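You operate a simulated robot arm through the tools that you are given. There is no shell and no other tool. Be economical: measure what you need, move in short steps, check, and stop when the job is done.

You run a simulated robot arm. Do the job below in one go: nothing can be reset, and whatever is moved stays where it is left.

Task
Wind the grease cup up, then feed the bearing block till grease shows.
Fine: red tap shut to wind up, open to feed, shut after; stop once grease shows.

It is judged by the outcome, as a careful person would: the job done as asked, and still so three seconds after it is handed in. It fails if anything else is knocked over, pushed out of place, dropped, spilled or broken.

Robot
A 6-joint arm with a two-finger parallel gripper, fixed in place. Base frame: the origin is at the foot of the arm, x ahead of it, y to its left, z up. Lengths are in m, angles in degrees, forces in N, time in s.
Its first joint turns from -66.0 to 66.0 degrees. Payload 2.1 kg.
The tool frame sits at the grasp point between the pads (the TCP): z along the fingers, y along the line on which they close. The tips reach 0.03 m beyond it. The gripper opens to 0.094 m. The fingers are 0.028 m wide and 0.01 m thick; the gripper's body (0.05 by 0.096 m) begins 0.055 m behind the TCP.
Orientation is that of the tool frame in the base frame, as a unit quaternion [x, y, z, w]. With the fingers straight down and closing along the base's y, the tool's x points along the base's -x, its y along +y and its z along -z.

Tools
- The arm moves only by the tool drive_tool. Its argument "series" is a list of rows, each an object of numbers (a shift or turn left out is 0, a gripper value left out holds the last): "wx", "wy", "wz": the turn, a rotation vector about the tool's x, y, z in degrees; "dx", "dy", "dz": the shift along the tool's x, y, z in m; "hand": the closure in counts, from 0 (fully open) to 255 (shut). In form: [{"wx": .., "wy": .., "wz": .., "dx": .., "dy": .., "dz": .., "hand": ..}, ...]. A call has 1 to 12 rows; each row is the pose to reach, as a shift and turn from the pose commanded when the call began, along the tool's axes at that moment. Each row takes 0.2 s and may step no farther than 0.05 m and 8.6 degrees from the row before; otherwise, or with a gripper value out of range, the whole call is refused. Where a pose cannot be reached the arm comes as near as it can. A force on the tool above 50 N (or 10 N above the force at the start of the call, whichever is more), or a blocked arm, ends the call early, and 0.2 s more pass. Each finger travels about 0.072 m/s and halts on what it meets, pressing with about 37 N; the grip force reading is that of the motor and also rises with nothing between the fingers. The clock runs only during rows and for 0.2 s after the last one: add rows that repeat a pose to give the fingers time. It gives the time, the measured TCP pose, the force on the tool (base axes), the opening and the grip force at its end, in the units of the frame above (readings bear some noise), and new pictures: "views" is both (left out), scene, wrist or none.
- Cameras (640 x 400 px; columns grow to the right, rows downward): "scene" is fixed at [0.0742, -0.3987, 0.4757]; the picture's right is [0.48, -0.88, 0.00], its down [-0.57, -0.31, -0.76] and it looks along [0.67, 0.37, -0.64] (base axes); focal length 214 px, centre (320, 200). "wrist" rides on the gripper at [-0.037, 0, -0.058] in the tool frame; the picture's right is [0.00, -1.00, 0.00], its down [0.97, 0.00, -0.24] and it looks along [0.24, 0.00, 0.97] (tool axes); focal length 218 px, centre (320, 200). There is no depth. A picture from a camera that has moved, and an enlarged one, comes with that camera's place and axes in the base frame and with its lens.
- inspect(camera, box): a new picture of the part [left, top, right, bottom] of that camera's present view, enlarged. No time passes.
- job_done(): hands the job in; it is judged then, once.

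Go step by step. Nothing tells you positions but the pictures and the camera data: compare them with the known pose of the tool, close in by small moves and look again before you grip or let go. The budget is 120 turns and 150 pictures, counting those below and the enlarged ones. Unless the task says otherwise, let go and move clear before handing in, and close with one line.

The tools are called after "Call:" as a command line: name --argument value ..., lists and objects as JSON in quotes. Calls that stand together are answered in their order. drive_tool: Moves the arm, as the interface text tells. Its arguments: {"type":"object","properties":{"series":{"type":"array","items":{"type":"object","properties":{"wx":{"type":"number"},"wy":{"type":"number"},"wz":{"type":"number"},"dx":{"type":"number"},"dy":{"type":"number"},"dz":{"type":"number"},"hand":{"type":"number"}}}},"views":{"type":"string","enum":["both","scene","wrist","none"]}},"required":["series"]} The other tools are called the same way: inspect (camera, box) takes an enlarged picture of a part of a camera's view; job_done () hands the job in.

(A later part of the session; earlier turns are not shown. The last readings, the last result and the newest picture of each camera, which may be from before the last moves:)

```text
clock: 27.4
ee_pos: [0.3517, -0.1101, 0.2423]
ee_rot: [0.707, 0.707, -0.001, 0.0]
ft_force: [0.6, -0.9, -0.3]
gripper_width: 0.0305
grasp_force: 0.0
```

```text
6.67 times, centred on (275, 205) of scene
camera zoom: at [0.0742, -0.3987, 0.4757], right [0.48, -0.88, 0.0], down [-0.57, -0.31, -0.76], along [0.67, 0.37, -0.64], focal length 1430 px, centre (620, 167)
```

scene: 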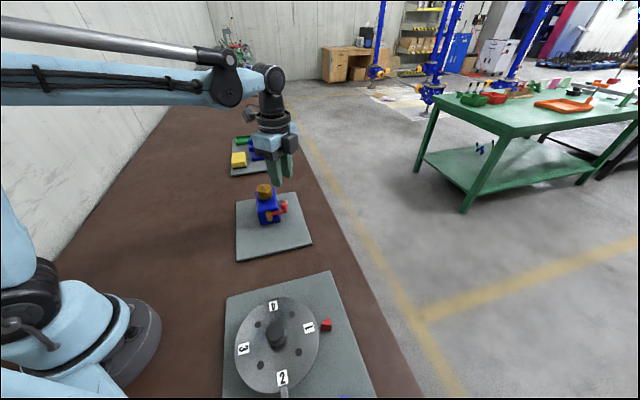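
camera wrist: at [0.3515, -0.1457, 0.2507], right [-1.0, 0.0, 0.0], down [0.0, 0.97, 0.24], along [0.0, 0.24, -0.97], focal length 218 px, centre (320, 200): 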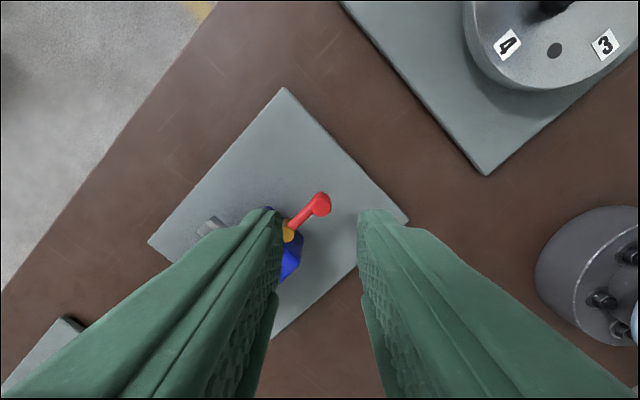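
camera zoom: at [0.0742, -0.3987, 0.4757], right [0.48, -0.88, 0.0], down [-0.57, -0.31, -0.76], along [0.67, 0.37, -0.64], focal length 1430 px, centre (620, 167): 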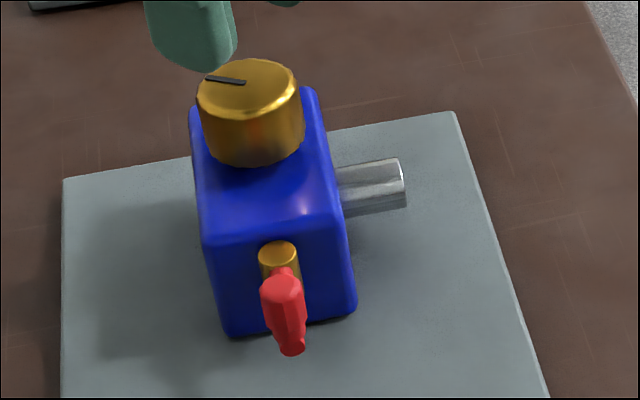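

Still nothing. I'll allow two more seconds before concluding that it doesn't feed by itself.

Call:
drive_tool --series '[{}, {}, {}, {}, {}, {}, {}, {}, {}]' --views "wrist"

Call:
inspect --camera "scene" --box '[245, 175, 305, 235]'

```text
clock: 29.4
ee_pos: [0.3517, -0.108, 0.2419]
ee_rot: [0.707, 0.707, -0.001, 0.001]
ft_force: [-0.4, -0.1, 0.6]
gripper_width: 0.0305
grasp_force: 0.0
camera wrist: at [0.3516, -0.1452, 0.3003], right [-1.0, 0.0, 0.0], down [0.0, 0.97, 0.24], along [0.0, 0.24, -0.97], focal length 218 px, centre (320, 200)
```

wrist: 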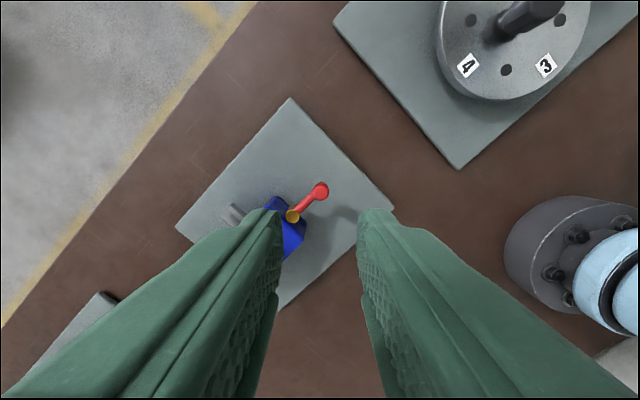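

```text
6.67 times, centred on (275, 205) of scene
camera zoom: at [0.0742, -0.3987, 0.4757], right [0.48, -0.88, 0.0], down [-0.57, -0.31, -0.76], along [0.67, 0.37, -0.64], focal length 1430 px, centre (620, 167)
```

zoom: 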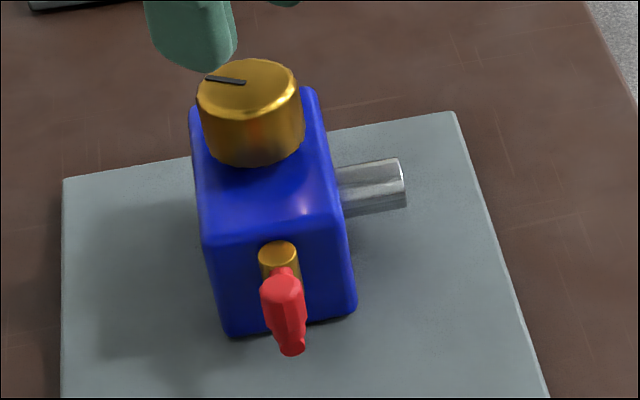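

Nothing feeds by itself, so feeding must need the cap turned further with the tap open; the earlier stop was likely the shut tap. I'll return over the cap with the hand wound back for another clockwise turn.

Call:
drive_tool --series '[{"wz": -8, "dx": 0.007, "dy": 0.006}, {"wz": -16, "dx": 0.014, "dy": 0.012}, {"wz": -24, "dx": 0.021, "dy": 0.018}, {"wz": -32, "dx": 0.028, "dy": 0.025, "hand": 120}, {"wz": -40, "dx": 0.035, "dy": 0.031}, {"wz": -48, "dx": 0.042, "dy": 0.038}, {"wz": -56, "dx": 0.049, "dy": 0.044}, {"wz": -64, "dx": 0.056, "dy": 0.05}, {"wz": -72, "dx": 0.063, "dy": 0.056}, {"wz": -80, "dx": 0.07, "dy": 0.062}, {"wz": -88, "dx": 0.077, "dy": 0.068}, {"wz": -96, "dx": 0.08, "dy": 0.072, "dz": 0.02}]' --views "none"

Call:
drive_tool --series '[{"wz": -8}, {"wz": -16}, {"wz": -24}, {"wz": -32}, {"wz": -40}, {"wz": -48}, {"wz": -56, "dz": 0.02}, {"wz": -56, "dz": 0.02}]' --views "wrist"

```text
clock: 32.0
ee_pos: [0.424, -0.0293, 0.2197]
ee_rot: [-0.054, 0.999, -0.001, 0.0]
ft_force: [-0.7, 0.3, 0.4]
gripper_width: 0.0499
grasp_force: 0.1
```

```text
clock: 33.8
ee_pos: [0.4253, -0.0286, 0.199]
ee_rot: [-0.515, 0.857, 0.0, 0.001]
ft_force: [-0.4, 0.9, 0.9]
gripper_width: 0.0498
grasp_force: 0.0
camera wrist: at [0.4407, 0.0045, 0.2586], right [0.88, -0.47, 0.0], down [-0.45, -0.86, 0.24], along [-0.11, -0.21, -0.97], focal length 218 px, centre (320, 200)
```

wrist: 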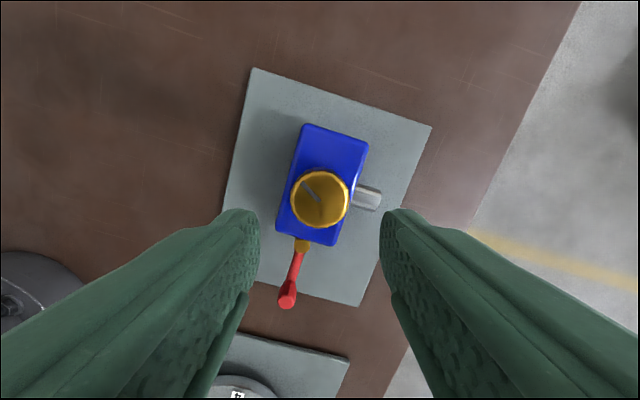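

The hand is centred over the cap. I'll descend, grip, and turn just a little clockwise, then check the shaft and mark.

Call:
drive_tool --series '[{"dz": 0.04}, {"dz": 0.07}, {"dz": 0.0805}, {"dz": 0.0805, "hand": 255}, {"dz": 0.0805}]' --views "wrist"

Call:
drive_tool --series '[{"wz": 6}, {"wz": 12}, {"wz": 18}]' --views "wrist"

Call:
inspect --camera "scene" --box '[245, 175, 305, 235]'

```text
clock: 35.0
ee_pos: [0.4242, -0.0275, 0.1204]
ee_rot: [-0.514, 0.858, 0.0, 0.001]
ft_force: [-2.3, 2.0, 3.4]
gripper_width: 0.0403
grasp_force: 44.9
camera wrist: at [0.4407, 0.0045, 0.1788], right [0.88, -0.47, 0.0], down [-0.46, -0.86, 0.24], along [-0.11, -0.21, -0.97], focal length 218 px, centre (320, 200)
```

wrist: 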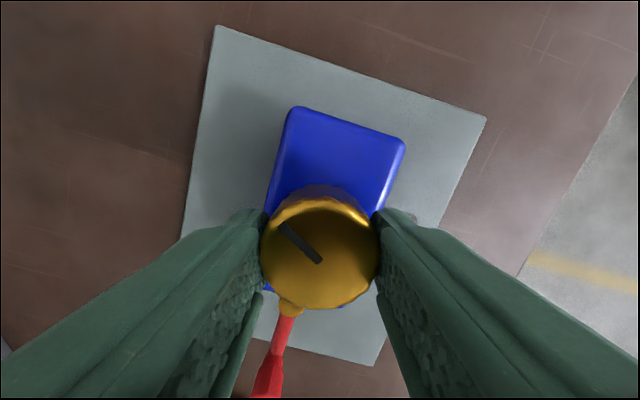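

```text
clock: 35.8
ee_pos: [0.424, -0.0286, 0.1191]
ee_rot: [-0.375, 0.927, -0.001, -0.001]
ft_force: [-10.1, 4.2, -0.4]
gripper_width: 0.0414
grasp_force: 44.9
camera wrist: at [0.4499, -0.0024, 0.1786], right [0.69, -0.72, 0.0], down [-0.7, -0.67, 0.24], along [-0.17, -0.17, -0.97], focal length 218 px, centre (320, 200)
```

wrist: 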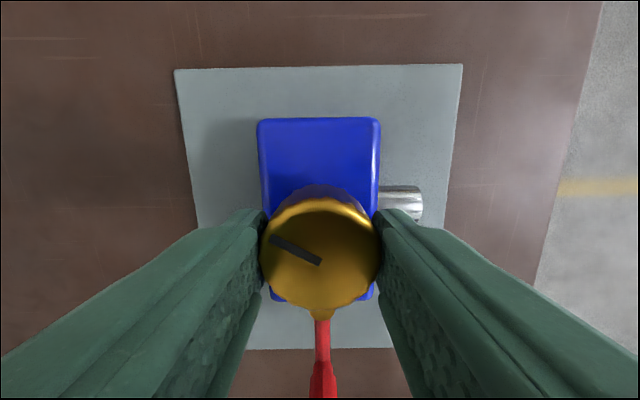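

```text
6.67 times, centred on (275, 205) of scene
camera zoom: at [0.0742, -0.3987, 0.4757], right [0.48, -0.88, 0.0], down [-0.57, -0.31, -0.76], along [0.67, 0.37, -0.64], focal length 1430 px, centre (620, 167)
```

zoom: 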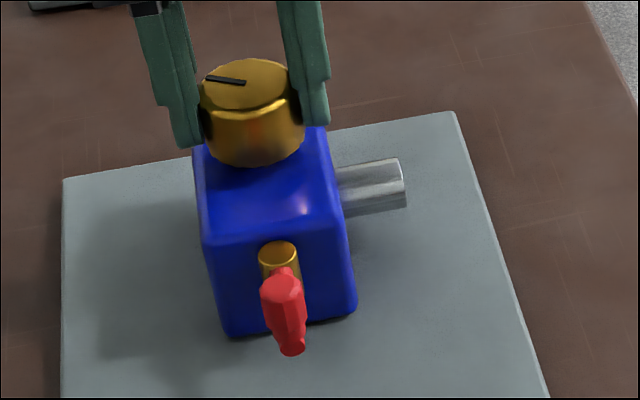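

The cap slipped in the fingers again at the same angle with the tap in line, so clockwise ends in a hard stop in both tap states. I'll release, turn the hand clockwise and regrip so I can test the anticlockwise direction.

Call:
drive_tool --series '[{"hand": 110}, {}, {"wz": 8}, {"wz": 16}, {"wz": 24}, {"wz": 32}, {"wz": 40}, {"wz": 48}, {"wz": 56}, {"wz": 64}, {"wz": 72}, {"wz": 80}]' --views "none"

Call:
drive_tool --series '[{"hand": 255}, {}, {}, {"wz": -8, "dz": -0.0001}, {"wz": -16, "dz": -0.0002}, {"wz": -24, "dz": -0.0004}]' --views "wrist"

Call:
inspect --camera "scene" --box '[245, 175, 305, 235]'

```text
clock: 38.4
ee_pos: [0.4235, -0.0292, 0.1192]
ee_rot: [0.311, 0.951, 0.0, 0.0]
ft_force: [-1.0, 0.0, 0.0]
gripper_width: 0.0537
grasp_force: 0.0
```

```text
clock: 39.8
ee_pos: [0.424, -0.0294, 0.1188]
ee_rot: [0.103, 0.995, 0.001, 0.001]
ft_force: [11.0, 12.8, 2.3]
gripper_width: 0.0409
grasp_force: 45.5
camera wrist: at [0.46, -0.0357, 0.1791], right [-0.2, -0.98, 0.0], down [-0.95, 0.2, 0.24], along [-0.23, 0.05, -0.97], focal length 218 px, centre (320, 200)
```

wrist: 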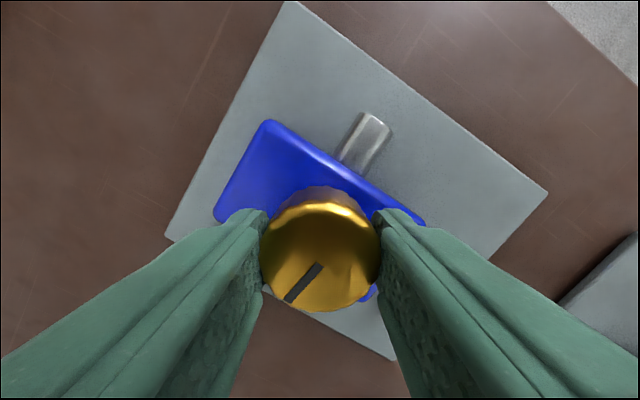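

```text
6.67 times, centred on (275, 205) of scene
camera zoom: at [0.0742, -0.3987, 0.4757], right [0.48, -0.88, 0.0], down [-0.57, -0.31, -0.76], along [0.67, 0.37, -0.64], focal length 1430 px, centre (620, 167)
```

zoom: 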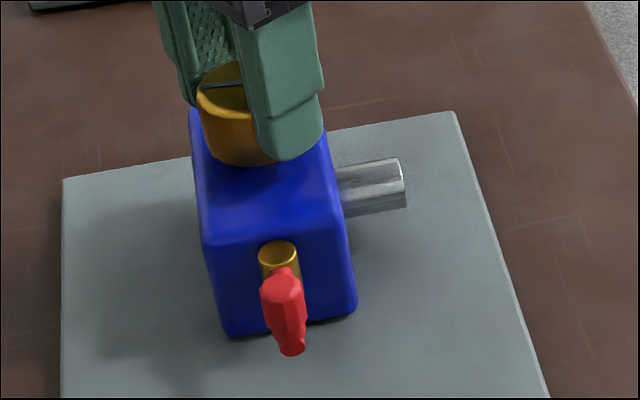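

The cap turns back anticlockwise. I'll keep going toward its starting angle to see whether a stop lies there.

Call:
drive_tool --series '[{"wz": -8, "dz": -0.0001}, {"wz": -16, "dz": -0.0003}, {"wz": -24, "dz": -0.0004}, {"wz": -32, "dz": -0.0006}, {"wz": -40, "dz": -0.0007}, {"wz": -48, "dz": -0.0009}, {"wz": -56, "dz": -0.001}, {"wz": -64, "dz": -0.0012}, {"wz": -72, "dz": -0.0013}, {"wz": -80, "dz": -0.0015}, {"wz": -88, "dz": -0.0016}, {"wz": -96, "dz": -0.0017}]' --views "wrist"

Call:
inspect --camera "scene" --box '[245, 175, 305, 235]'

```text
clock: 42.4
ee_pos: [0.4245, -0.0299, 0.1216]
ee_rot: [-0.67, 0.742, 0.0, -0.001]
ft_force: [3.1, 3.0, 11.6]
gripper_width: 0.0403
grasp_force: 44.9
camera wrist: at [0.427, 0.0075, 0.1806], right [0.99, -0.1, 0.0], down [-0.1, -0.97, 0.24], along [-0.02, -0.24, -0.97], focal length 218 px, centre (320, 200)
```

wrist: 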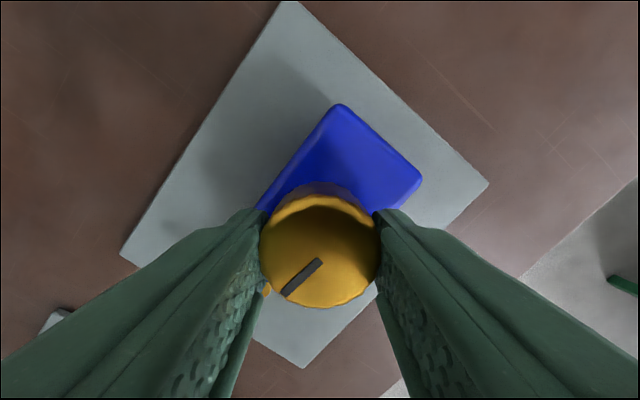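

```text
6.67 times, centred on (275, 205) of scene
camera zoom: at [0.0742, -0.3987, 0.4757], right [0.48, -0.88, 0.0], down [-0.57, -0.31, -0.76], along [0.67, 0.37, -0.64], focal length 1430 px, centre (620, 167)
```

zoom: 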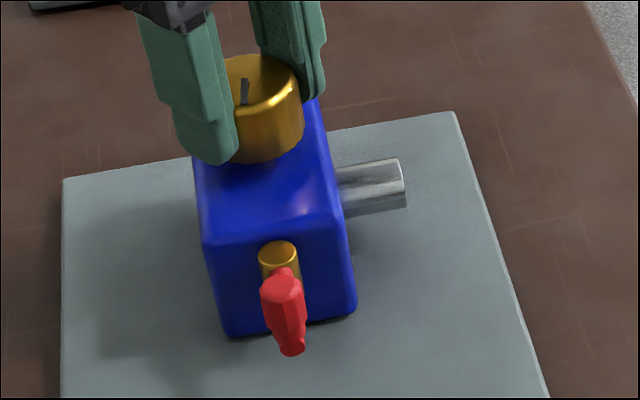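

It has turned about 115° back, with some 30° left to its starting angle. I'll go just past that and see whether it stops.

Call:
drive_tool --series '[{"wz": -8, "dz": -0.0001}, {"wz": -16, "dz": -0.0002}, {"wz": -24, "dz": -0.0004}, {"wz": -32, "dz": -0.0006}, {"wz": -40, "dz": -0.0007}, {"wz": -46, "dz": -0.0007}]' --views "wrist"

```text
clock: 43.8
ee_pos: [0.4255, -0.0287, 0.1233]
ee_rot: [0.907, -0.421, 0.001, -0.001]
ft_force: [19.8, 0.5, 23.3]
gripper_width: 0.0403
grasp_force: 45.0
camera wrist: at [0.4001, -0.0007, 0.1813], right [0.76, 0.65, 0.0], down [0.63, -0.74, 0.24], along [0.16, -0.19, -0.97], focal length 218 px, centre (320, 200)
```

wrist: 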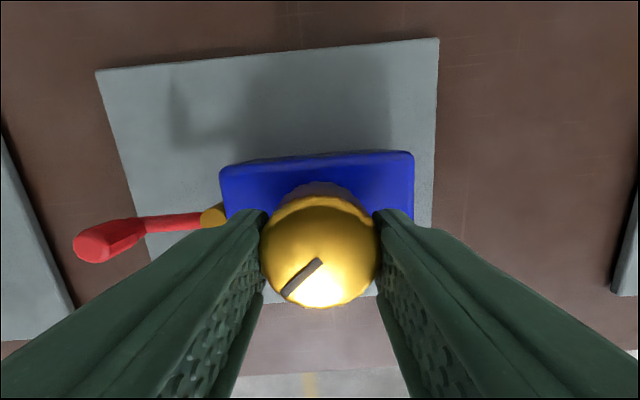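

The cap went past its starting angle freely anticlockwise and is rising, so anticlockwise is the "up" direction. Before winding on, I'll let go and shut the tap again.

Call:
drive_tool --series '[{"hand": 110}, {}, {"dz": -0.04}, {"dz": -0.075}, {"dz": -0.08, "dx": 0.002, "dy": 0.025, "wz": 8, "hand": 170}, {"dz": -0.08, "dx": 0.004, "dy": 0.05, "wz": 16}, {"dz": -0.08, "dx": 0.007, "dy": 0.075, "wz": 24}, {"dz": -0.08, "dx": 0.009, "dy": 0.095, "wz": 32}, {"dz": -0.08, "dx": 0.0104, "dy": 0.1083, "wz": 40}, {"dz": -0.08, "dx": 0.0104, "dy": 0.1083, "wz": 40}]'

Call:
inspect --camera "scene" --box '[245, 175, 305, 235]'

```text
clock: 46.0
ee_pos: [0.3474, -0.1073, 0.2021]
ee_rot: [-0.706, 0.708, -0.001, 0.0]
ft_force: [0.1, -0.1, -0.5]
gripper_width: 0.0314
grasp_force: 0.0
camera wrist: at [0.3468, -0.0689, 0.2613], right [1.0, 0.0, 0.0], down [0.0, -0.97, 0.24], along [0.0, -0.24, -0.97], focal length 218 px, centre (320, 200)
```

scene: 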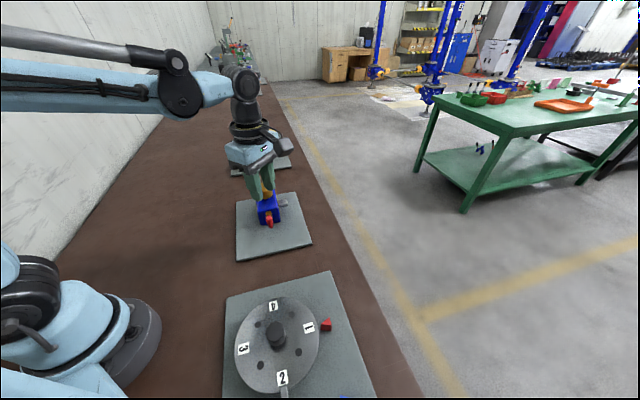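
wrist: 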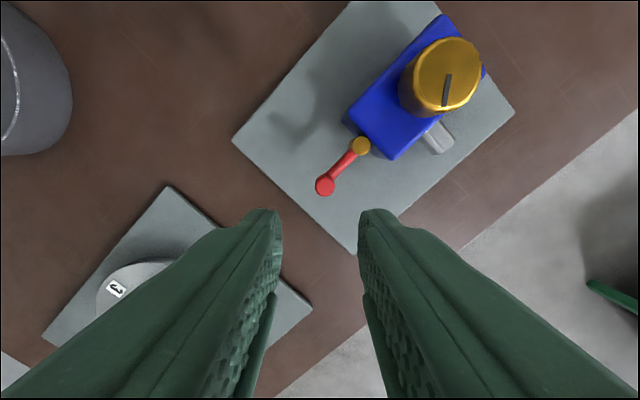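

```text
6.67 times, centred on (275, 205) of scene
camera zoom: at [0.0742, -0.3987, 0.4757], right [0.48, -0.88, 0.0], down [-0.57, -0.31, -0.76], along [0.67, 0.37, -0.64], focal length 1430 px, centre (620, 167)
```

zoom: 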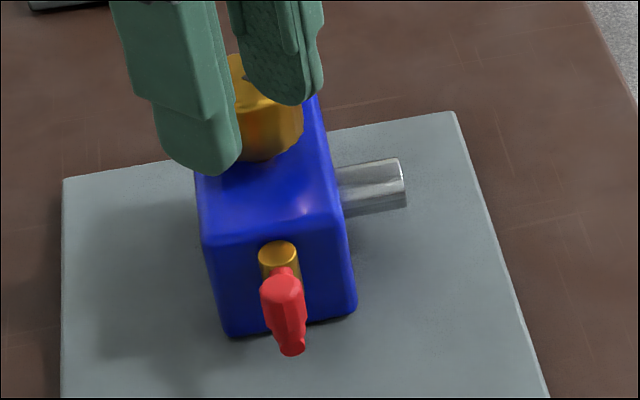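

Aligned with the knob. I'll descend around it, narrow the fingers, and sweep it across to shut.

Call:
drive_tool --series '[{"dy": -0.0036, "dx": 0.002, "dz": 0.035}, {"dy": -0.0036, "dx": 0.002, "dz": 0.07}, {"dy": -0.0036, "dx": 0.002, "dz": 0.095}, {"dy": -0.0036, "dx": 0.002, "dz": 0.102}, {"dy": -0.004, "dx": 0.002, "dz": 0.102, "hand": 188}, {"dy": -0.017, "dx": 0.006, "dz": 0.102}, {"dy": -0.031, "dx": 0.009, "dz": 0.102}, {"dy": -0.045, "dx": 0.009, "dz": 0.102}, {"dy": -0.059, "dx": 0.006, "dz": 0.102}, {"dy": -0.0716, "dx": 0.002, "dz": 0.102}]'

Call:
inspect --camera "scene" --box '[245, 175, 305, 235]'

```text
clock: 48.2
ee_pos: [0.4188, -0.1084, 0.1011]
ee_rot: [0.708, -0.707, 0.0, 0.0]
ft_force: [-1.2, 0.6, -0.9]
gripper_width: 0.0256
grasp_force: 1.1
camera wrist: at [0.4189, -0.0713, 0.1598], right [1.0, 0.0, 0.0], down [0.0, -0.97, 0.24], along [0.0, -0.24, -0.97], focal length 218 px, centre (320, 200)
```

scene: 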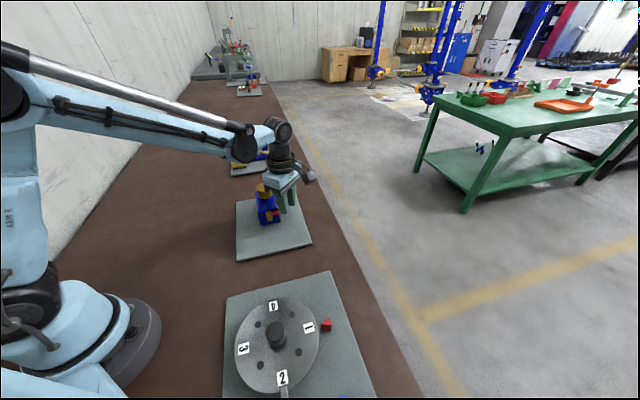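
wrist: 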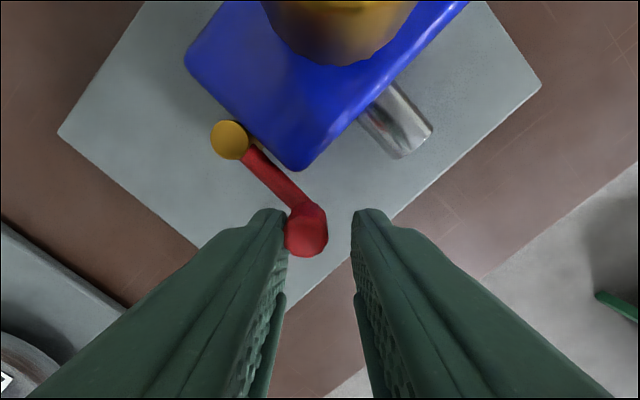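

```text
6.67 times, centred on (275, 205) of scene
camera zoom: at [0.0742, -0.3987, 0.4757], right [0.48, -0.88, 0.0], down [-0.57, -0.31, -0.76], along [0.67, 0.37, -0.64], focal length 1430 px, centre (620, 167)
```

zoom: 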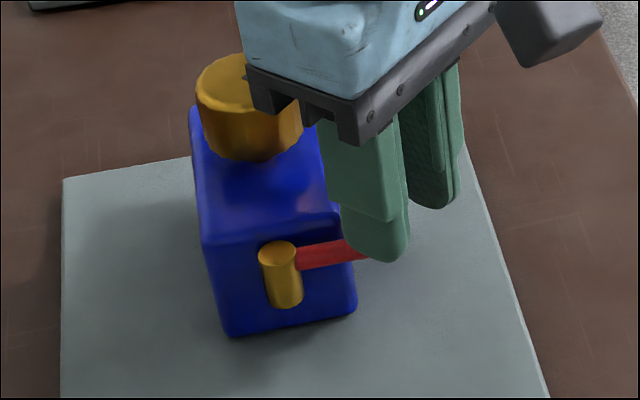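

The lever is nearly across. I'll push a little more until it meets its stop.

Call:
drive_tool --series '[{"dy": -0.003}, {"dy": -0.0045}]' --views "wrist"

```text
clock: 48.8
ee_pos: [0.424, -0.1087, 0.1007]
ee_rot: [-0.707, 0.707, 0.001, -0.001]
ft_force: [-11.6, 2.4, 1.7]
gripper_width: 0.0316
grasp_force: 6.0
camera wrist: at [0.4225, -0.0713, 0.1599], right [1.0, 0.0, 0.0], down [0.0, -0.97, 0.24], along [0.0, -0.24, -0.97], focal length 218 px, centre (320, 200)
```

wrist: 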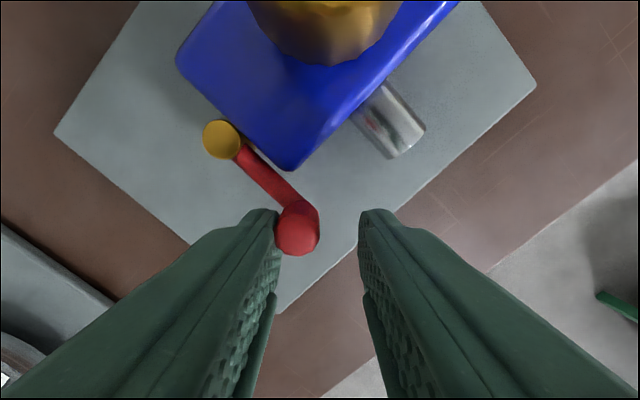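

The tap is against its shut stop. I'll lift away and go over the cap, turning the hand clockwise to allow a long anticlockwise wind.

Call:
drive_tool --series '[{"dy": 0.005}, {"dy": 0.005, "dz": -0.04}, {"dy": 0.004, "dz": -0.08, "wz": 5}, {"dx": -0.02, "dz": -0.1, "wz": 13, "hand": 110}, {"dx": -0.04, "dz": -0.1, "wz": 21}, {"dx": -0.06, "dz": -0.1, "wz": 29}, {"dx": -0.0807, "dy": 0.0005, "dz": -0.1, "wz": 37}, {"dx": -0.0807, "dy": 0.0005, "dz": -0.1, "wz": 45}, {"dx": -0.0807, "dy": 0.0005, "dz": -0.1, "wz": 53}, {"dx": -0.0807, "dy": 0.0005, "dz": -0.1, "wz": 61}, {"dx": -0.0807, "dy": 0.0005, "dz": -0.1, "wz": 69}, {"dx": -0.0807, "dy": 0.0005, "dz": -0.1, "wz": 77}]' --views "none"

Call:
drive_tool --series '[{"wz": 8}, {"wz": 16}, {"wz": 24}, {"wz": 32}, {"wz": 40}, {"wz": 48}, {"wz": 56}, {"wz": 64}, {"wz": 72}, {"wz": 80}, {"wz": 80}]'

Call:
inspect --camera "scene" --box '[245, 175, 305, 235]'

```text
clock: 51.4
ee_pos: [0.4227, -0.0284, 0.1987]
ee_rot: [-0.112, 0.994, -0.001, 0.0]
ft_force: [0.0, 0.2, 0.7]
gripper_width: 0.0534
grasp_force: 0.0
```

```text
clock: 53.8
ee_pos: [0.4227, -0.0281, 0.201]
ee_rot: [0.553, 0.833, -0.001, 0.0]
ft_force: [0.0, -0.5, -0.3]
gripper_width: 0.0535
grasp_force: 0.0
camera wrist: at [0.4372, -0.0618, 0.2593], right [-0.92, -0.39, 0.0], down [-0.38, 0.89, 0.24], along [-0.09, 0.22, -0.97], focal length 218 px, centre (320, 200)
```

scene: 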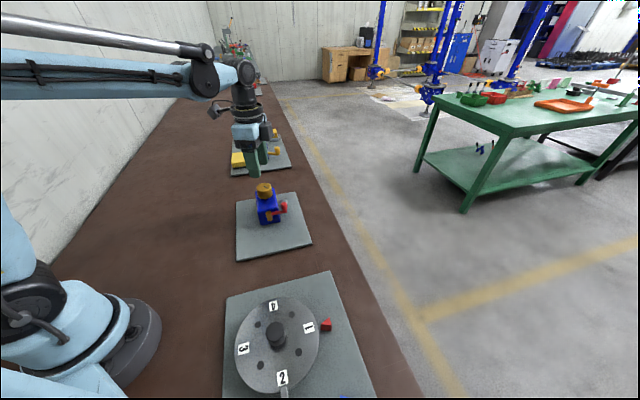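
wrist: 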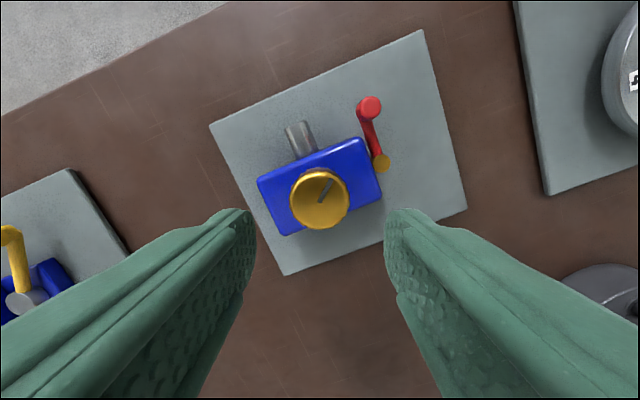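

```text
6.67 times, centred on (275, 205) of scene
camera zoom: at [0.0742, -0.3987, 0.4757], right [0.48, -0.88, 0.0], down [-0.57, -0.31, -0.76], along [0.67, 0.37, -0.64], focal length 1430 px, centre (620, 167)
```

zoom: 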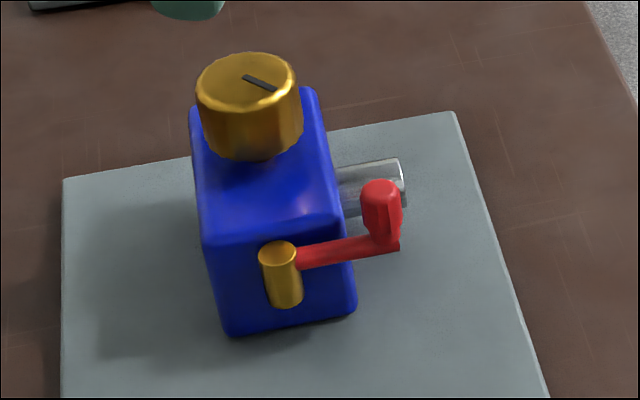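

The tap is shut, the cap has held, and the hand is centred. I'll grip and wind anticlockwise, following the cap upward.

Call:
drive_tool --series '[{"dz": 0.04}, {"dz": 0.07}, {"dz": 0.08}, {"dz": 0.08, "hand": 255}, {"dz": 0.08}, {"dz": 0.08}]' --views "none"

Call:
drive_tool --series '[{"wz": -8, "dz": -0.0002}, {"wz": -16, "dz": -0.0004}, {"wz": -24, "dz": -0.0006}, {"wz": -32, "dz": -0.0008}, {"wz": -40, "dz": -0.001}, {"wz": -48, "dz": -0.0011}, {"wz": -56, "dz": -0.0013}, {"wz": -64, "dz": -0.0015}, {"wz": -72, "dz": -0.0017}, {"wz": -80, "dz": -0.0019}, {"wz": -88, "dz": -0.0021}, {"wz": -96, "dz": -0.0023}]' --views "wrist"

```text
clock: 55.2
ee_pos: [0.4229, -0.0283, 0.1199]
ee_rot: [0.552, 0.834, 0.0, 0.001]
ft_force: [6.2, 2.5, -0.6]
gripper_width: 0.0419
grasp_force: 45.2
```

```text
clock: 57.8
ee_pos: [0.4242, -0.0288, 0.1218]
ee_rot: [-0.251, 0.968, -0.002, 0.0]
ft_force: [9.7, -8.6, -34.3]
gripper_width: 0.0415
grasp_force: 44.9
camera wrist: at [0.4551, -0.0102, 0.1815], right [0.49, -0.87, 0.0], down [-0.85, -0.47, 0.24], along [-0.21, -0.12, -0.97], focal length 218 px, centre (320, 200)
```

wrist: 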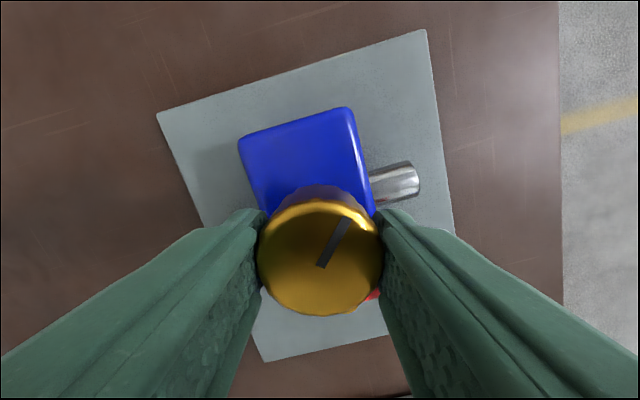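

The cap turned about 100° more without slipping, though I rose slightly too fast. I'll ease down and keep winding more carefully.

Call:
drive_tool --series '[{"dz": 0.0012}]' --views "none"

Call:
drive_tool --series '[{"wz": -8}, {"wz": -16}, {"wz": -24}, {"wz": -32}, {"wz": -40}]' --views "wrist"

```text
clock: 58.2
ee_pos: [0.4235, -0.0281, 0.1221]
ee_rot: [-0.251, 0.968, -0.001, 0.0]
ft_force: [4.9, -12.6, -9.1]
gripper_width: 0.0415
grasp_force: 45.1
```

```text
clock: 59.4
ee_pos: [0.4232, -0.0286, 0.1213]
ee_rot: [-0.567, 0.824, -0.002, -0.001]
ft_force: [10.9, -18.9, 31.9]
gripper_width: 0.0417
grasp_force: 45.0
camera wrist: at [0.4364, 0.0065, 0.1809], right [0.93, -0.36, 0.0], down [-0.35, -0.91, 0.24], along [-0.08, -0.23, -0.97], focal length 218 px, centre (320, 200)
```

wrist: 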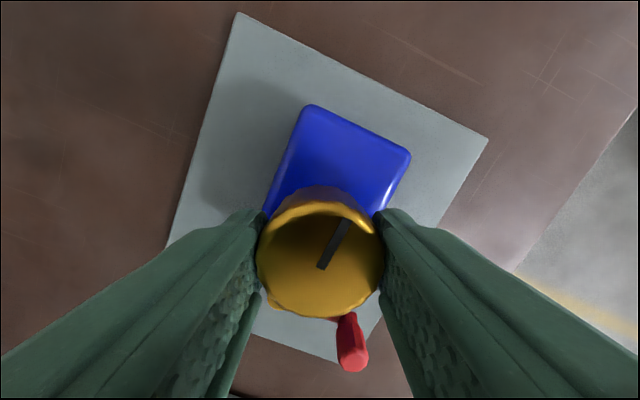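

It keeps turning. I'll ease upward and continue in the same grip.

Call:
drive_tool --series '[{"dz": -0.0014}, {"wz": -8, "dz": -0.0015}, {"wz": -16, "dz": -0.0017}, {"wz": -24, "dz": -0.0018}, {"wz": -32, "dz": -0.002}, {"wz": -40, "dz": -0.0021}, {"wz": -48, "dz": -0.0023}, {"wz": -56, "dz": -0.0024}, {"wz": -64, "dz": -0.0026}]' --views "wrist"

Call:
inspect --camera "scene" --box '[245, 175, 305, 235]'

```text
clock: 61.4
ee_pos: [0.4233, -0.0277, 0.1244]
ee_rot: [0.918, -0.398, 0.002, 0.001]
ft_force: [18.1, -12.2, -6.8]
gripper_width: 0.0415
grasp_force: 45.5
camera wrist: at [0.398, -0.0009, 0.1828], right [0.73, 0.68, 0.0], down [0.66, -0.71, 0.24], along [0.17, -0.18, -0.97], focal length 218 px, centre (320, 200)
```

wrist: 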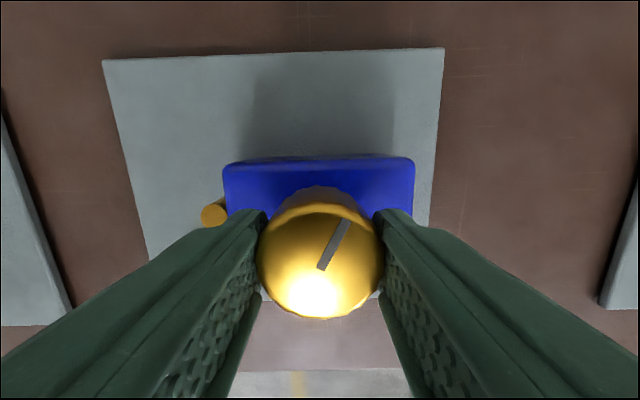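

```text
6.67 times, centred on (275, 205) of scene
camera zoom: at [0.0743, -0.3987, 0.4757], right [0.48, -0.88, 0.0], down [-0.57, -0.31, -0.76], along [0.67, 0.37, -0.64], focal length 1430 px, centre (620, 167)
```

zoom: 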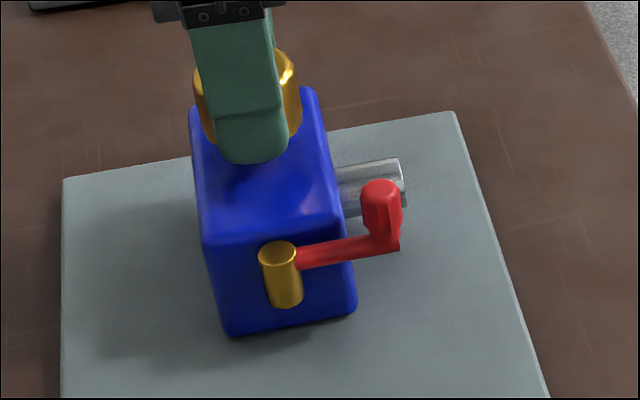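

No stop yet, and the cap is rising evenly. I'll see whether the hand can go further in this grip.

Call:
drive_tool --series '[{"wz": -8, "dz": -0.0002}, {"wz": -16, "dz": -0.0003}, {"wz": -24, "dz": -0.0005}, {"wz": -32, "dz": -0.0007}, {"wz": -40, "dz": -0.0008}, {"wz": -48, "dz": -0.001}]' --views "wrist"

```text
clock: 62.6
ee_pos: [0.422, -0.0278, 0.1241]
ee_rot: [0.996, -0.092, 0.001, 0.016]
ft_force: [-1.8, -3.0, -6.0]
gripper_width: 0.0421
grasp_force: 45.4
out of reach, approached as far as the arm can: row 5
stopped in row 5: the force on the tool passed its limit (the readings are from after the stop); the commanded pose is now the measured one
camera wrist: at [0.3861, -0.0189, 0.1833], right [0.18, 0.98, -0.03], down [0.95, -0.17, 0.25], along [0.24, -0.07, -0.97], focal length 218 px, centre (320, 200)
```

wrist: 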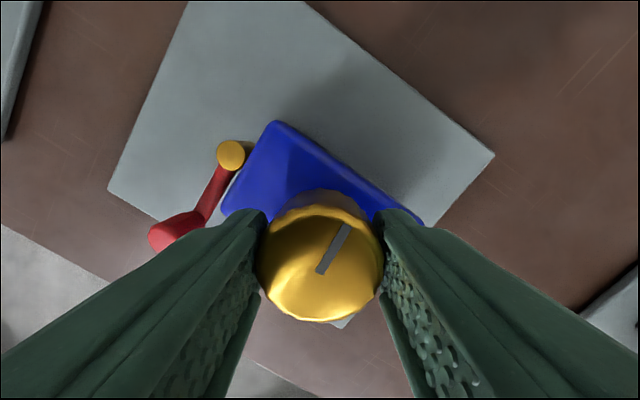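

The wrist's limit is reached after about 395° total from the bottom, still without a stop. I'll release, square the tool, and rotate back for another bite.

Call:
drive_tool --series '[{"hand": 110}, {}, {"wx": 1.8, "wy": -0.33}]' --views "none"

Call:
drive_tool --series '[{"wz": 8}, {"wz": 16}, {"wz": 24}, {"wz": 32}, {"wz": 40}, {"wz": 48}, {"wz": 56}, {"wz": 64}, {"wz": 72}, {"wz": 80}, {"wz": 88}, {"wz": 96}]' --views "none"

Call:
drive_tool --series '[{"wz": 8}, {"wz": 16}, {"wz": 24}, {"wz": 32}, {"wz": 40}, {"wz": 48}, {"wz": 56}, {"wz": 64}, {"wz": 72}, {"wz": 80}, {"wz": 88}, {"wz": 96}]' --views "wrist"

Call:
inspect --camera "scene" --box '[245, 175, 305, 235]'

```text
clock: 63.4
ee_pos: [0.4248, -0.0242, 0.1247]
ee_rot: [0.996, -0.093, 0.0, 0.001]
ft_force: [0.3, -0.8, 0.1]
gripper_width: 0.0533
grasp_force: 0.1
```

```text
clock: 66.0
ee_pos: [0.4243, -0.0289, 0.1252]
ee_rot: [-0.596, 0.803, 0.001, 0.0]
ft_force: [-0.7, 0.0, 0.3]
gripper_width: 0.0536
grasp_force: 0.1
```

```text
clock: 68.6
ee_pos: [0.4223, -0.0282, 0.125]
ee_rot: [0.196, 0.981, 0.0, -0.001]
ft_force: [0.3, 0.3, -1.4]
gripper_width: 0.0533
grasp_force: 0.1
camera wrist: at [0.4567, -0.0416, 0.1838], right [-0.39, -0.92, 0.0], down [-0.9, 0.37, 0.24], along [-0.22, 0.09, -0.97], focal length 218 px, centre (320, 200)
```

wrist: 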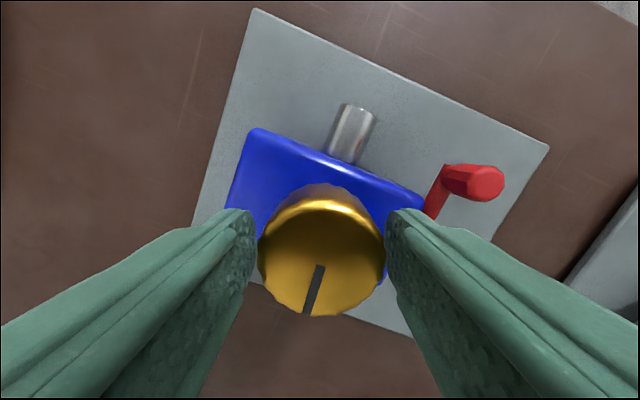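

```text
6.67 times, centred on (275, 205) of scene
camera zoom: at [0.0742, -0.3987, 0.4757], right [0.48, -0.88, 0.0], down [-0.57, -0.31, -0.76], along [0.67, 0.37, -0.64], focal length 1430 px, centre (620, 167)
```

zoom: 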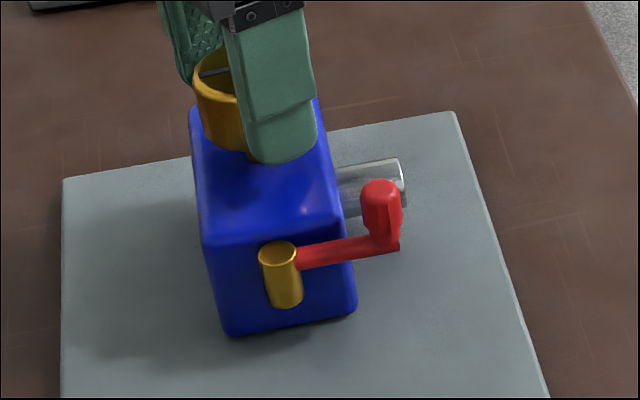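

The cap has turned about 400° from its bottom and visibly risen. I'll rotate the hand a bit further clockwise, regrip, and continue winding.

Call:
drive_tool --series '[{"wz": 8}, {"wz": 16}, {"wz": 24}, {"wz": 32}, {"wz": 40}, {"wz": 48}, {"wz": 56}, {"wz": 64}, {"wz": 72}, {"wz": 72, "hand": 255}, {"wz": 72}, {"wz": 72}]' --views "none"

Call:
drive_tool --series '[{"wz": -8, "dz": -0.0001}, {"wz": -16, "dz": -0.0003}, {"wz": -24, "dz": -0.0004}, {"wz": -32, "dz": -0.0006}, {"wz": -40, "dz": -0.0008}, {"wz": -48, "dz": -0.0009}, {"wz": -56, "dz": -0.0011}]' --views "wrist"

```text
clock: 71.2
ee_pos: [0.4244, -0.0269, 0.1239]
ee_rot: [0.734, 0.679, 0.002, 0.001]
ft_force: [21.4, 0.0, -3.9]
gripper_width: 0.0415
grasp_force: 45.3
```

```text
clock: 72.8
ee_pos: [0.4233, -0.0265, 0.1265]
ee_rot: [0.329, 0.944, 0.001, -0.001]
ft_force: [11.2, -3.6, -5.7]
gripper_width: 0.0416
grasp_force: 45.0
camera wrist: at [0.4517, -0.0505, 0.1851], right [-0.62, -0.78, 0.0], down [-0.76, 0.6, 0.24], along [-0.19, 0.15, -0.97], focal length 218 px, centre (320, 200)
```

wrist: 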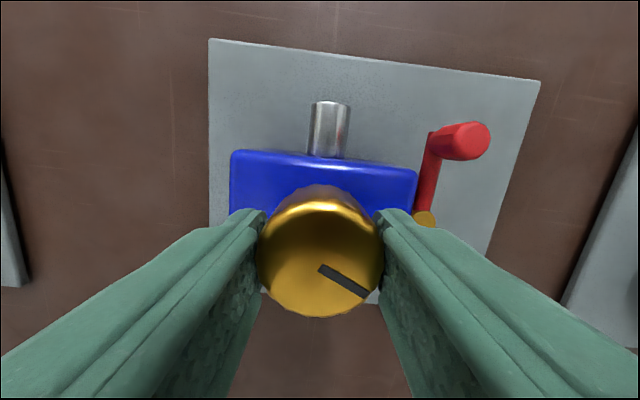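

Still turning freely in the hand, so I'll continue the wind.

Call:
drive_tool --series '[{"wz": -8, "dz": -0.0001}, {"wz": -16, "dz": -0.0003}, {"wz": -24, "dz": -0.0004}, {"wz": -32, "dz": -0.0006}, {"wz": -40, "dz": -0.0008}, {"wz": -48, "dz": -0.0009}, {"wz": -56, "dz": -0.0011}, {"wz": -64, "dz": -0.0012}, {"wz": -72, "dz": -0.0014}, {"wz": -80, "dz": -0.0015}, {"wz": -88, "dz": -0.0017}, {"wz": -96, "dz": -0.0018}]' --views "wrist"

```text
clock: 75.4
ee_pos: [0.4244, -0.0278, 0.1275]
ee_rot: [-0.482, 0.876, -0.001, 0.001]
ft_force: [15.0, -17.9, -2.8]
gripper_width: 0.0409
grasp_force: 44.5
camera wrist: at [0.4433, 0.0037, 0.1867], right [0.84, -0.54, 0.0], down [-0.52, -0.82, 0.24], along [-0.13, -0.2, -0.97], focal length 218 px, centre (320, 200)
```

wrist: 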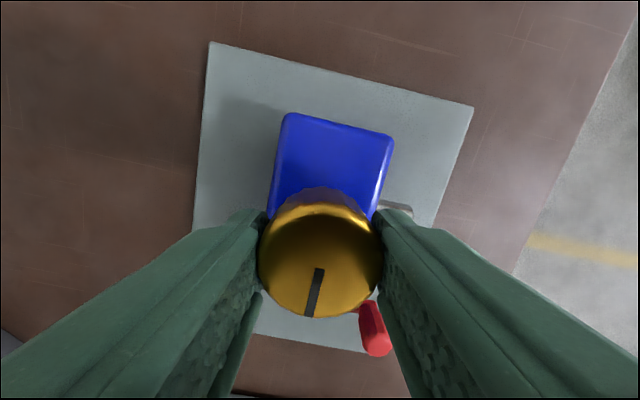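

The hand slipped about 68° here, so the cap has reached its upper stop, about 1.35 turns above the bottom. It is wound up; I'll release, lift off and check that it holds.

Call:
drive_tool --series '[{"hand": 110}, {}, {"dz": -0.04}, {"dz": -0.08}, {"dz": -0.08, "wz": -8}, {"dz": -0.08, "wz": -16}, {"dz": -0.08, "wz": -24}, {"dz": -0.08, "wz": -30}]' --views "wrist"

Call:
inspect --camera "scene" --box '[245, 175, 305, 235]'

```text
clock: 77.2
ee_pos: [0.424, -0.0267, 0.2075]
ee_rot: [-0.692, 0.722, 0.0, 0.0]
ft_force: [0.8, 0.5, -0.5]
gripper_width: 0.0534
grasp_force: 0.1
camera wrist: at [0.4242, 0.0094, 0.2668], right [1.0, -0.04, 0.0], down [-0.04, -0.97, 0.24], along [-0.01, -0.24, -0.97], focal length 218 px, centre (320, 200)
```

wrist: 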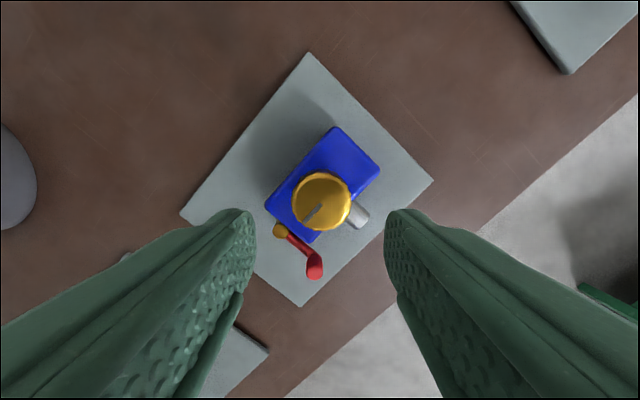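

```text
6.67 times, centred on (275, 205) of scene
camera zoom: at [0.0742, -0.3987, 0.4757], right [0.48, -0.88, 0.0], down [-0.57, -0.31, -0.76], along [0.67, 0.37, -0.64], focal length 1430 px, centre (620, 167)
```

zoom: 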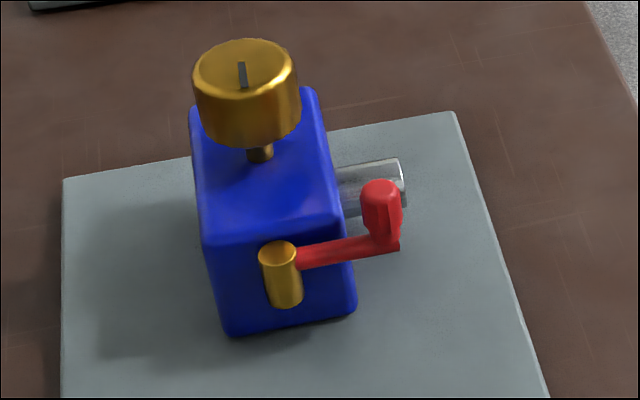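

The cap now stands raised on its stem and holds, tap across. Next I'll open the tap, going over the knob first.

Call:
drive_tool --series '[{"dx": 0.03, "dy": 0.002, "wz": -2.4}, {"dx": 0.06, "dy": 0.004, "wz": -2.4, "hand": 178}, {"dx": 0.0827, "dy": 0.0062, "wz": -2.4}, {"dx": 0.0827, "dy": 0.0062, "wz": -2.4, "dz": 0.02}]' --views "wrist"

```text
clock: 78.2
ee_pos: [0.4143, -0.1108, 0.1874]
ee_rot: [-0.706, 0.708, 0.001, 0.001]
ft_force: [-0.5, -1.0, -0.4]
gripper_width: 0.0287
grasp_force: 0.1
camera wrist: at [0.4135, -0.0731, 0.2464], right [1.0, 0.0, 0.0], down [0.0, -0.97, 0.24], along [0.0, -0.24, -0.97], focal length 218 px, centre (320, 200)
```

wrist: 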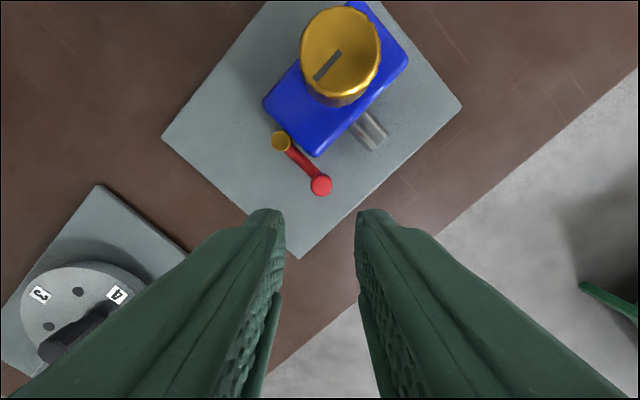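

The knob is under the tool. I'll descend and sweep it to open, then look at once.

Call:
drive_tool --series '[{"dz": 0.04}, {"dz": 0.075}, {"dz": 0.087}, {"dz": 0.087, "dx": 0.003, "dy": 0.016}, {"dz": 0.087, "dx": 0.006, "dy": 0.03}, {"dz": 0.087, "dx": 0.006, "dy": 0.044}, {"dz": 0.087, "dx": 0.002, "dy": 0.058}, {"dz": 0.087, "dx": -0.002, "dy": 0.0705}]' --views "wrist"

Call:
inspect --camera "scene" --box '[245, 175, 305, 235]'

```text
clock: 80.0
ee_pos: [0.3425, -0.1079, 0.1003]
ee_rot: [-0.706, 0.708, 0.001, 0.002]
ft_force: [5.9, 2.6, 1.4]
gripper_width: 0.0314
grasp_force: 2.8
camera wrist: at [0.3425, -0.0704, 0.1598], right [1.0, 0.0, 0.0], down [0.0, -0.97, 0.24], along [0.0, -0.24, -0.97], focal length 218 px, centre (320, 200)
```

wrist: 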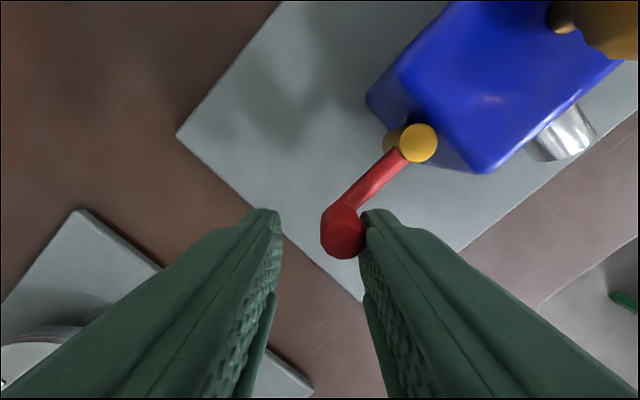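

```text
6.67 times, centred on (275, 205) of scene
camera zoom: at [0.0742, -0.3987, 0.4757], right [0.48, -0.88, 0.0], down [-0.57, -0.31, -0.76], along [0.67, 0.37, -0.64], focal length 1430 px, centre (620, 167)
```

zoom: 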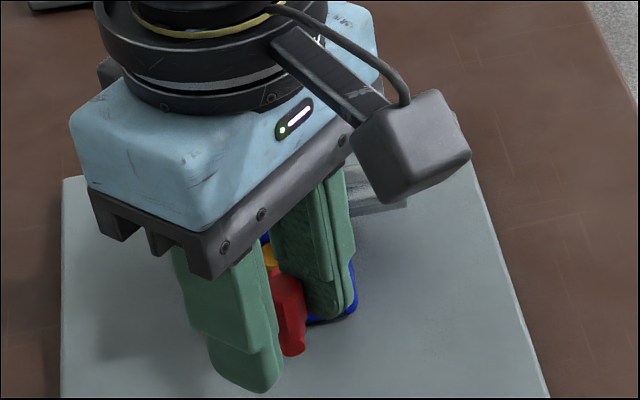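

The tap is in line and the shaft end is clean so far. I'll back off and lift for a full view, while time passes briefly.

Call:
drive_tool --series '[{"dy": -0.006, "dz": 0}, {"dy": -0.006, "dz": -0.05}, {"dy": -0.006, "dz": -0.1}, {"dy": -0.006, "dz": -0.14}]' --views "none"

Call:
inspect --camera "scene" --box '[245, 175, 305, 235]'

```text
clock: 81.0
ee_pos: [0.3496, -0.1072, 0.2403]
ee_rot: [-0.707, 0.708, 0.001, 0.001]
ft_force: [1.4, 0.3, 0.0]
gripper_width: 0.0283
grasp_force: 0.1
```

```text
6.67 times, centred on (275, 205) of scene
camera zoom: at [0.0742, -0.3987, 0.4757], right [0.48, -0.88, 0.0], down [-0.57, -0.31, -0.76], along [0.67, 0.37, -0.64], focal length 1430 px, centre (620, 167)
```

zoom: 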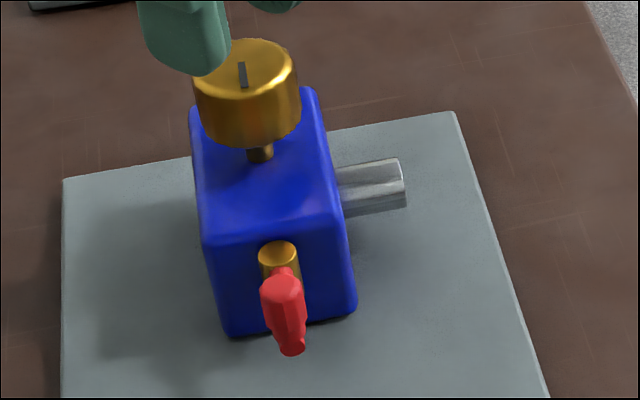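

Open now, cap still up, no grease yet. I'll wait briefly and compare.

Call:
drive_tool --series '[{}, {}, {}, {}, {}, {}]' --views "none"

Call:
inspect --camera "scene" --box '[245, 175, 305, 235]'

```text
clock: 82.4
ee_pos: [0.3493, -0.1074, 0.2403]
ee_rot: [-0.706, 0.708, 0.001, 0.001]
ft_force: [-1.0, 0.4, -0.2]
gripper_width: 0.0283
grasp_force: 0.2
```

```text
6.67 times, centred on (275, 205) of scene
camera zoom: at [0.0742, -0.3987, 0.4757], right [0.48, -0.88, 0.0], down [-0.57, -0.31, -0.76], along [0.67, 0.37, -0.64], focal length 1430 px, centre (620, 167)
```

zoom: 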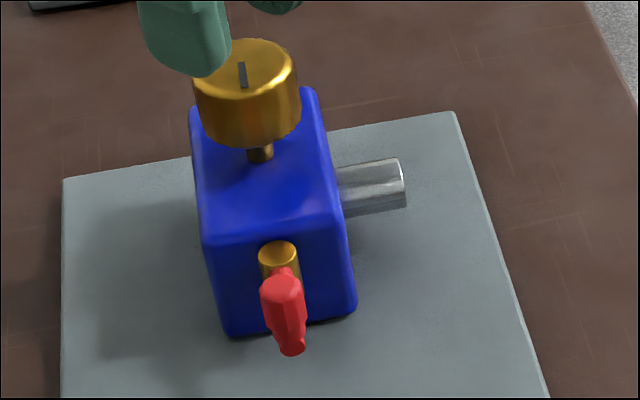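

It doesn't feed by itself, so it must be screwed down with the tap open. I'll go back over the cap with the hand turned anticlockwise, ready for clockwise turning.

Call:
drive_tool --series '[{"dx": -0.01, "dy": -0.01, "wz": -8, "hand": 110}, {"dx": -0.02, "dy": -0.02, "wz": -16}, {"dx": -0.035, "dy": -0.032, "wz": -24}, {"dx": -0.05, "dy": -0.045, "wz": -32}, {"dx": -0.065, "dy": -0.06, "wz": -40}, {"dx": -0.0794, "dy": -0.0742, "wz": -48}, {"dx": -0.0794, "dy": -0.0742, "wz": -56}, {"dx": -0.0794, "dy": -0.0742, "dz": 0.035, "wz": -60}, {"dx": -0.0794, "dy": -0.0742, "dz": 0.035, "wz": -60}]' --views "wrist"

```text
clock: 84.4
ee_pos: [0.4233, -0.0282, 0.2053]
ee_rot: [0.966, -0.259, -0.001, 0.0]
ft_force: [0.4, 0.0, -0.7]
gripper_width: 0.0537
grasp_force: 0.0
camera wrist: at [0.3912, -0.0102, 0.2644], right [0.5, 0.87, 0.0], down [0.84, -0.49, 0.24], along [0.21, -0.12, -0.97], focal length 218 px, centre (320, 200)
```

wrist: 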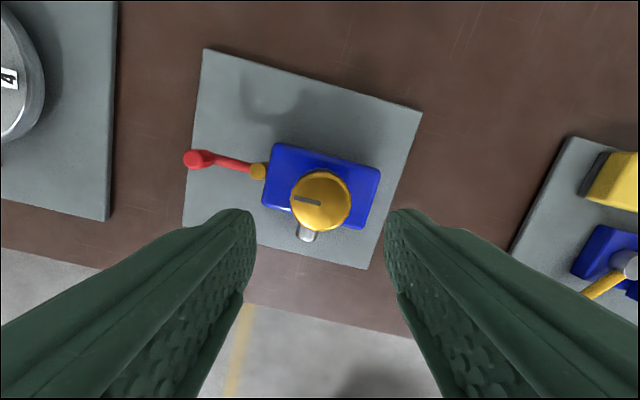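

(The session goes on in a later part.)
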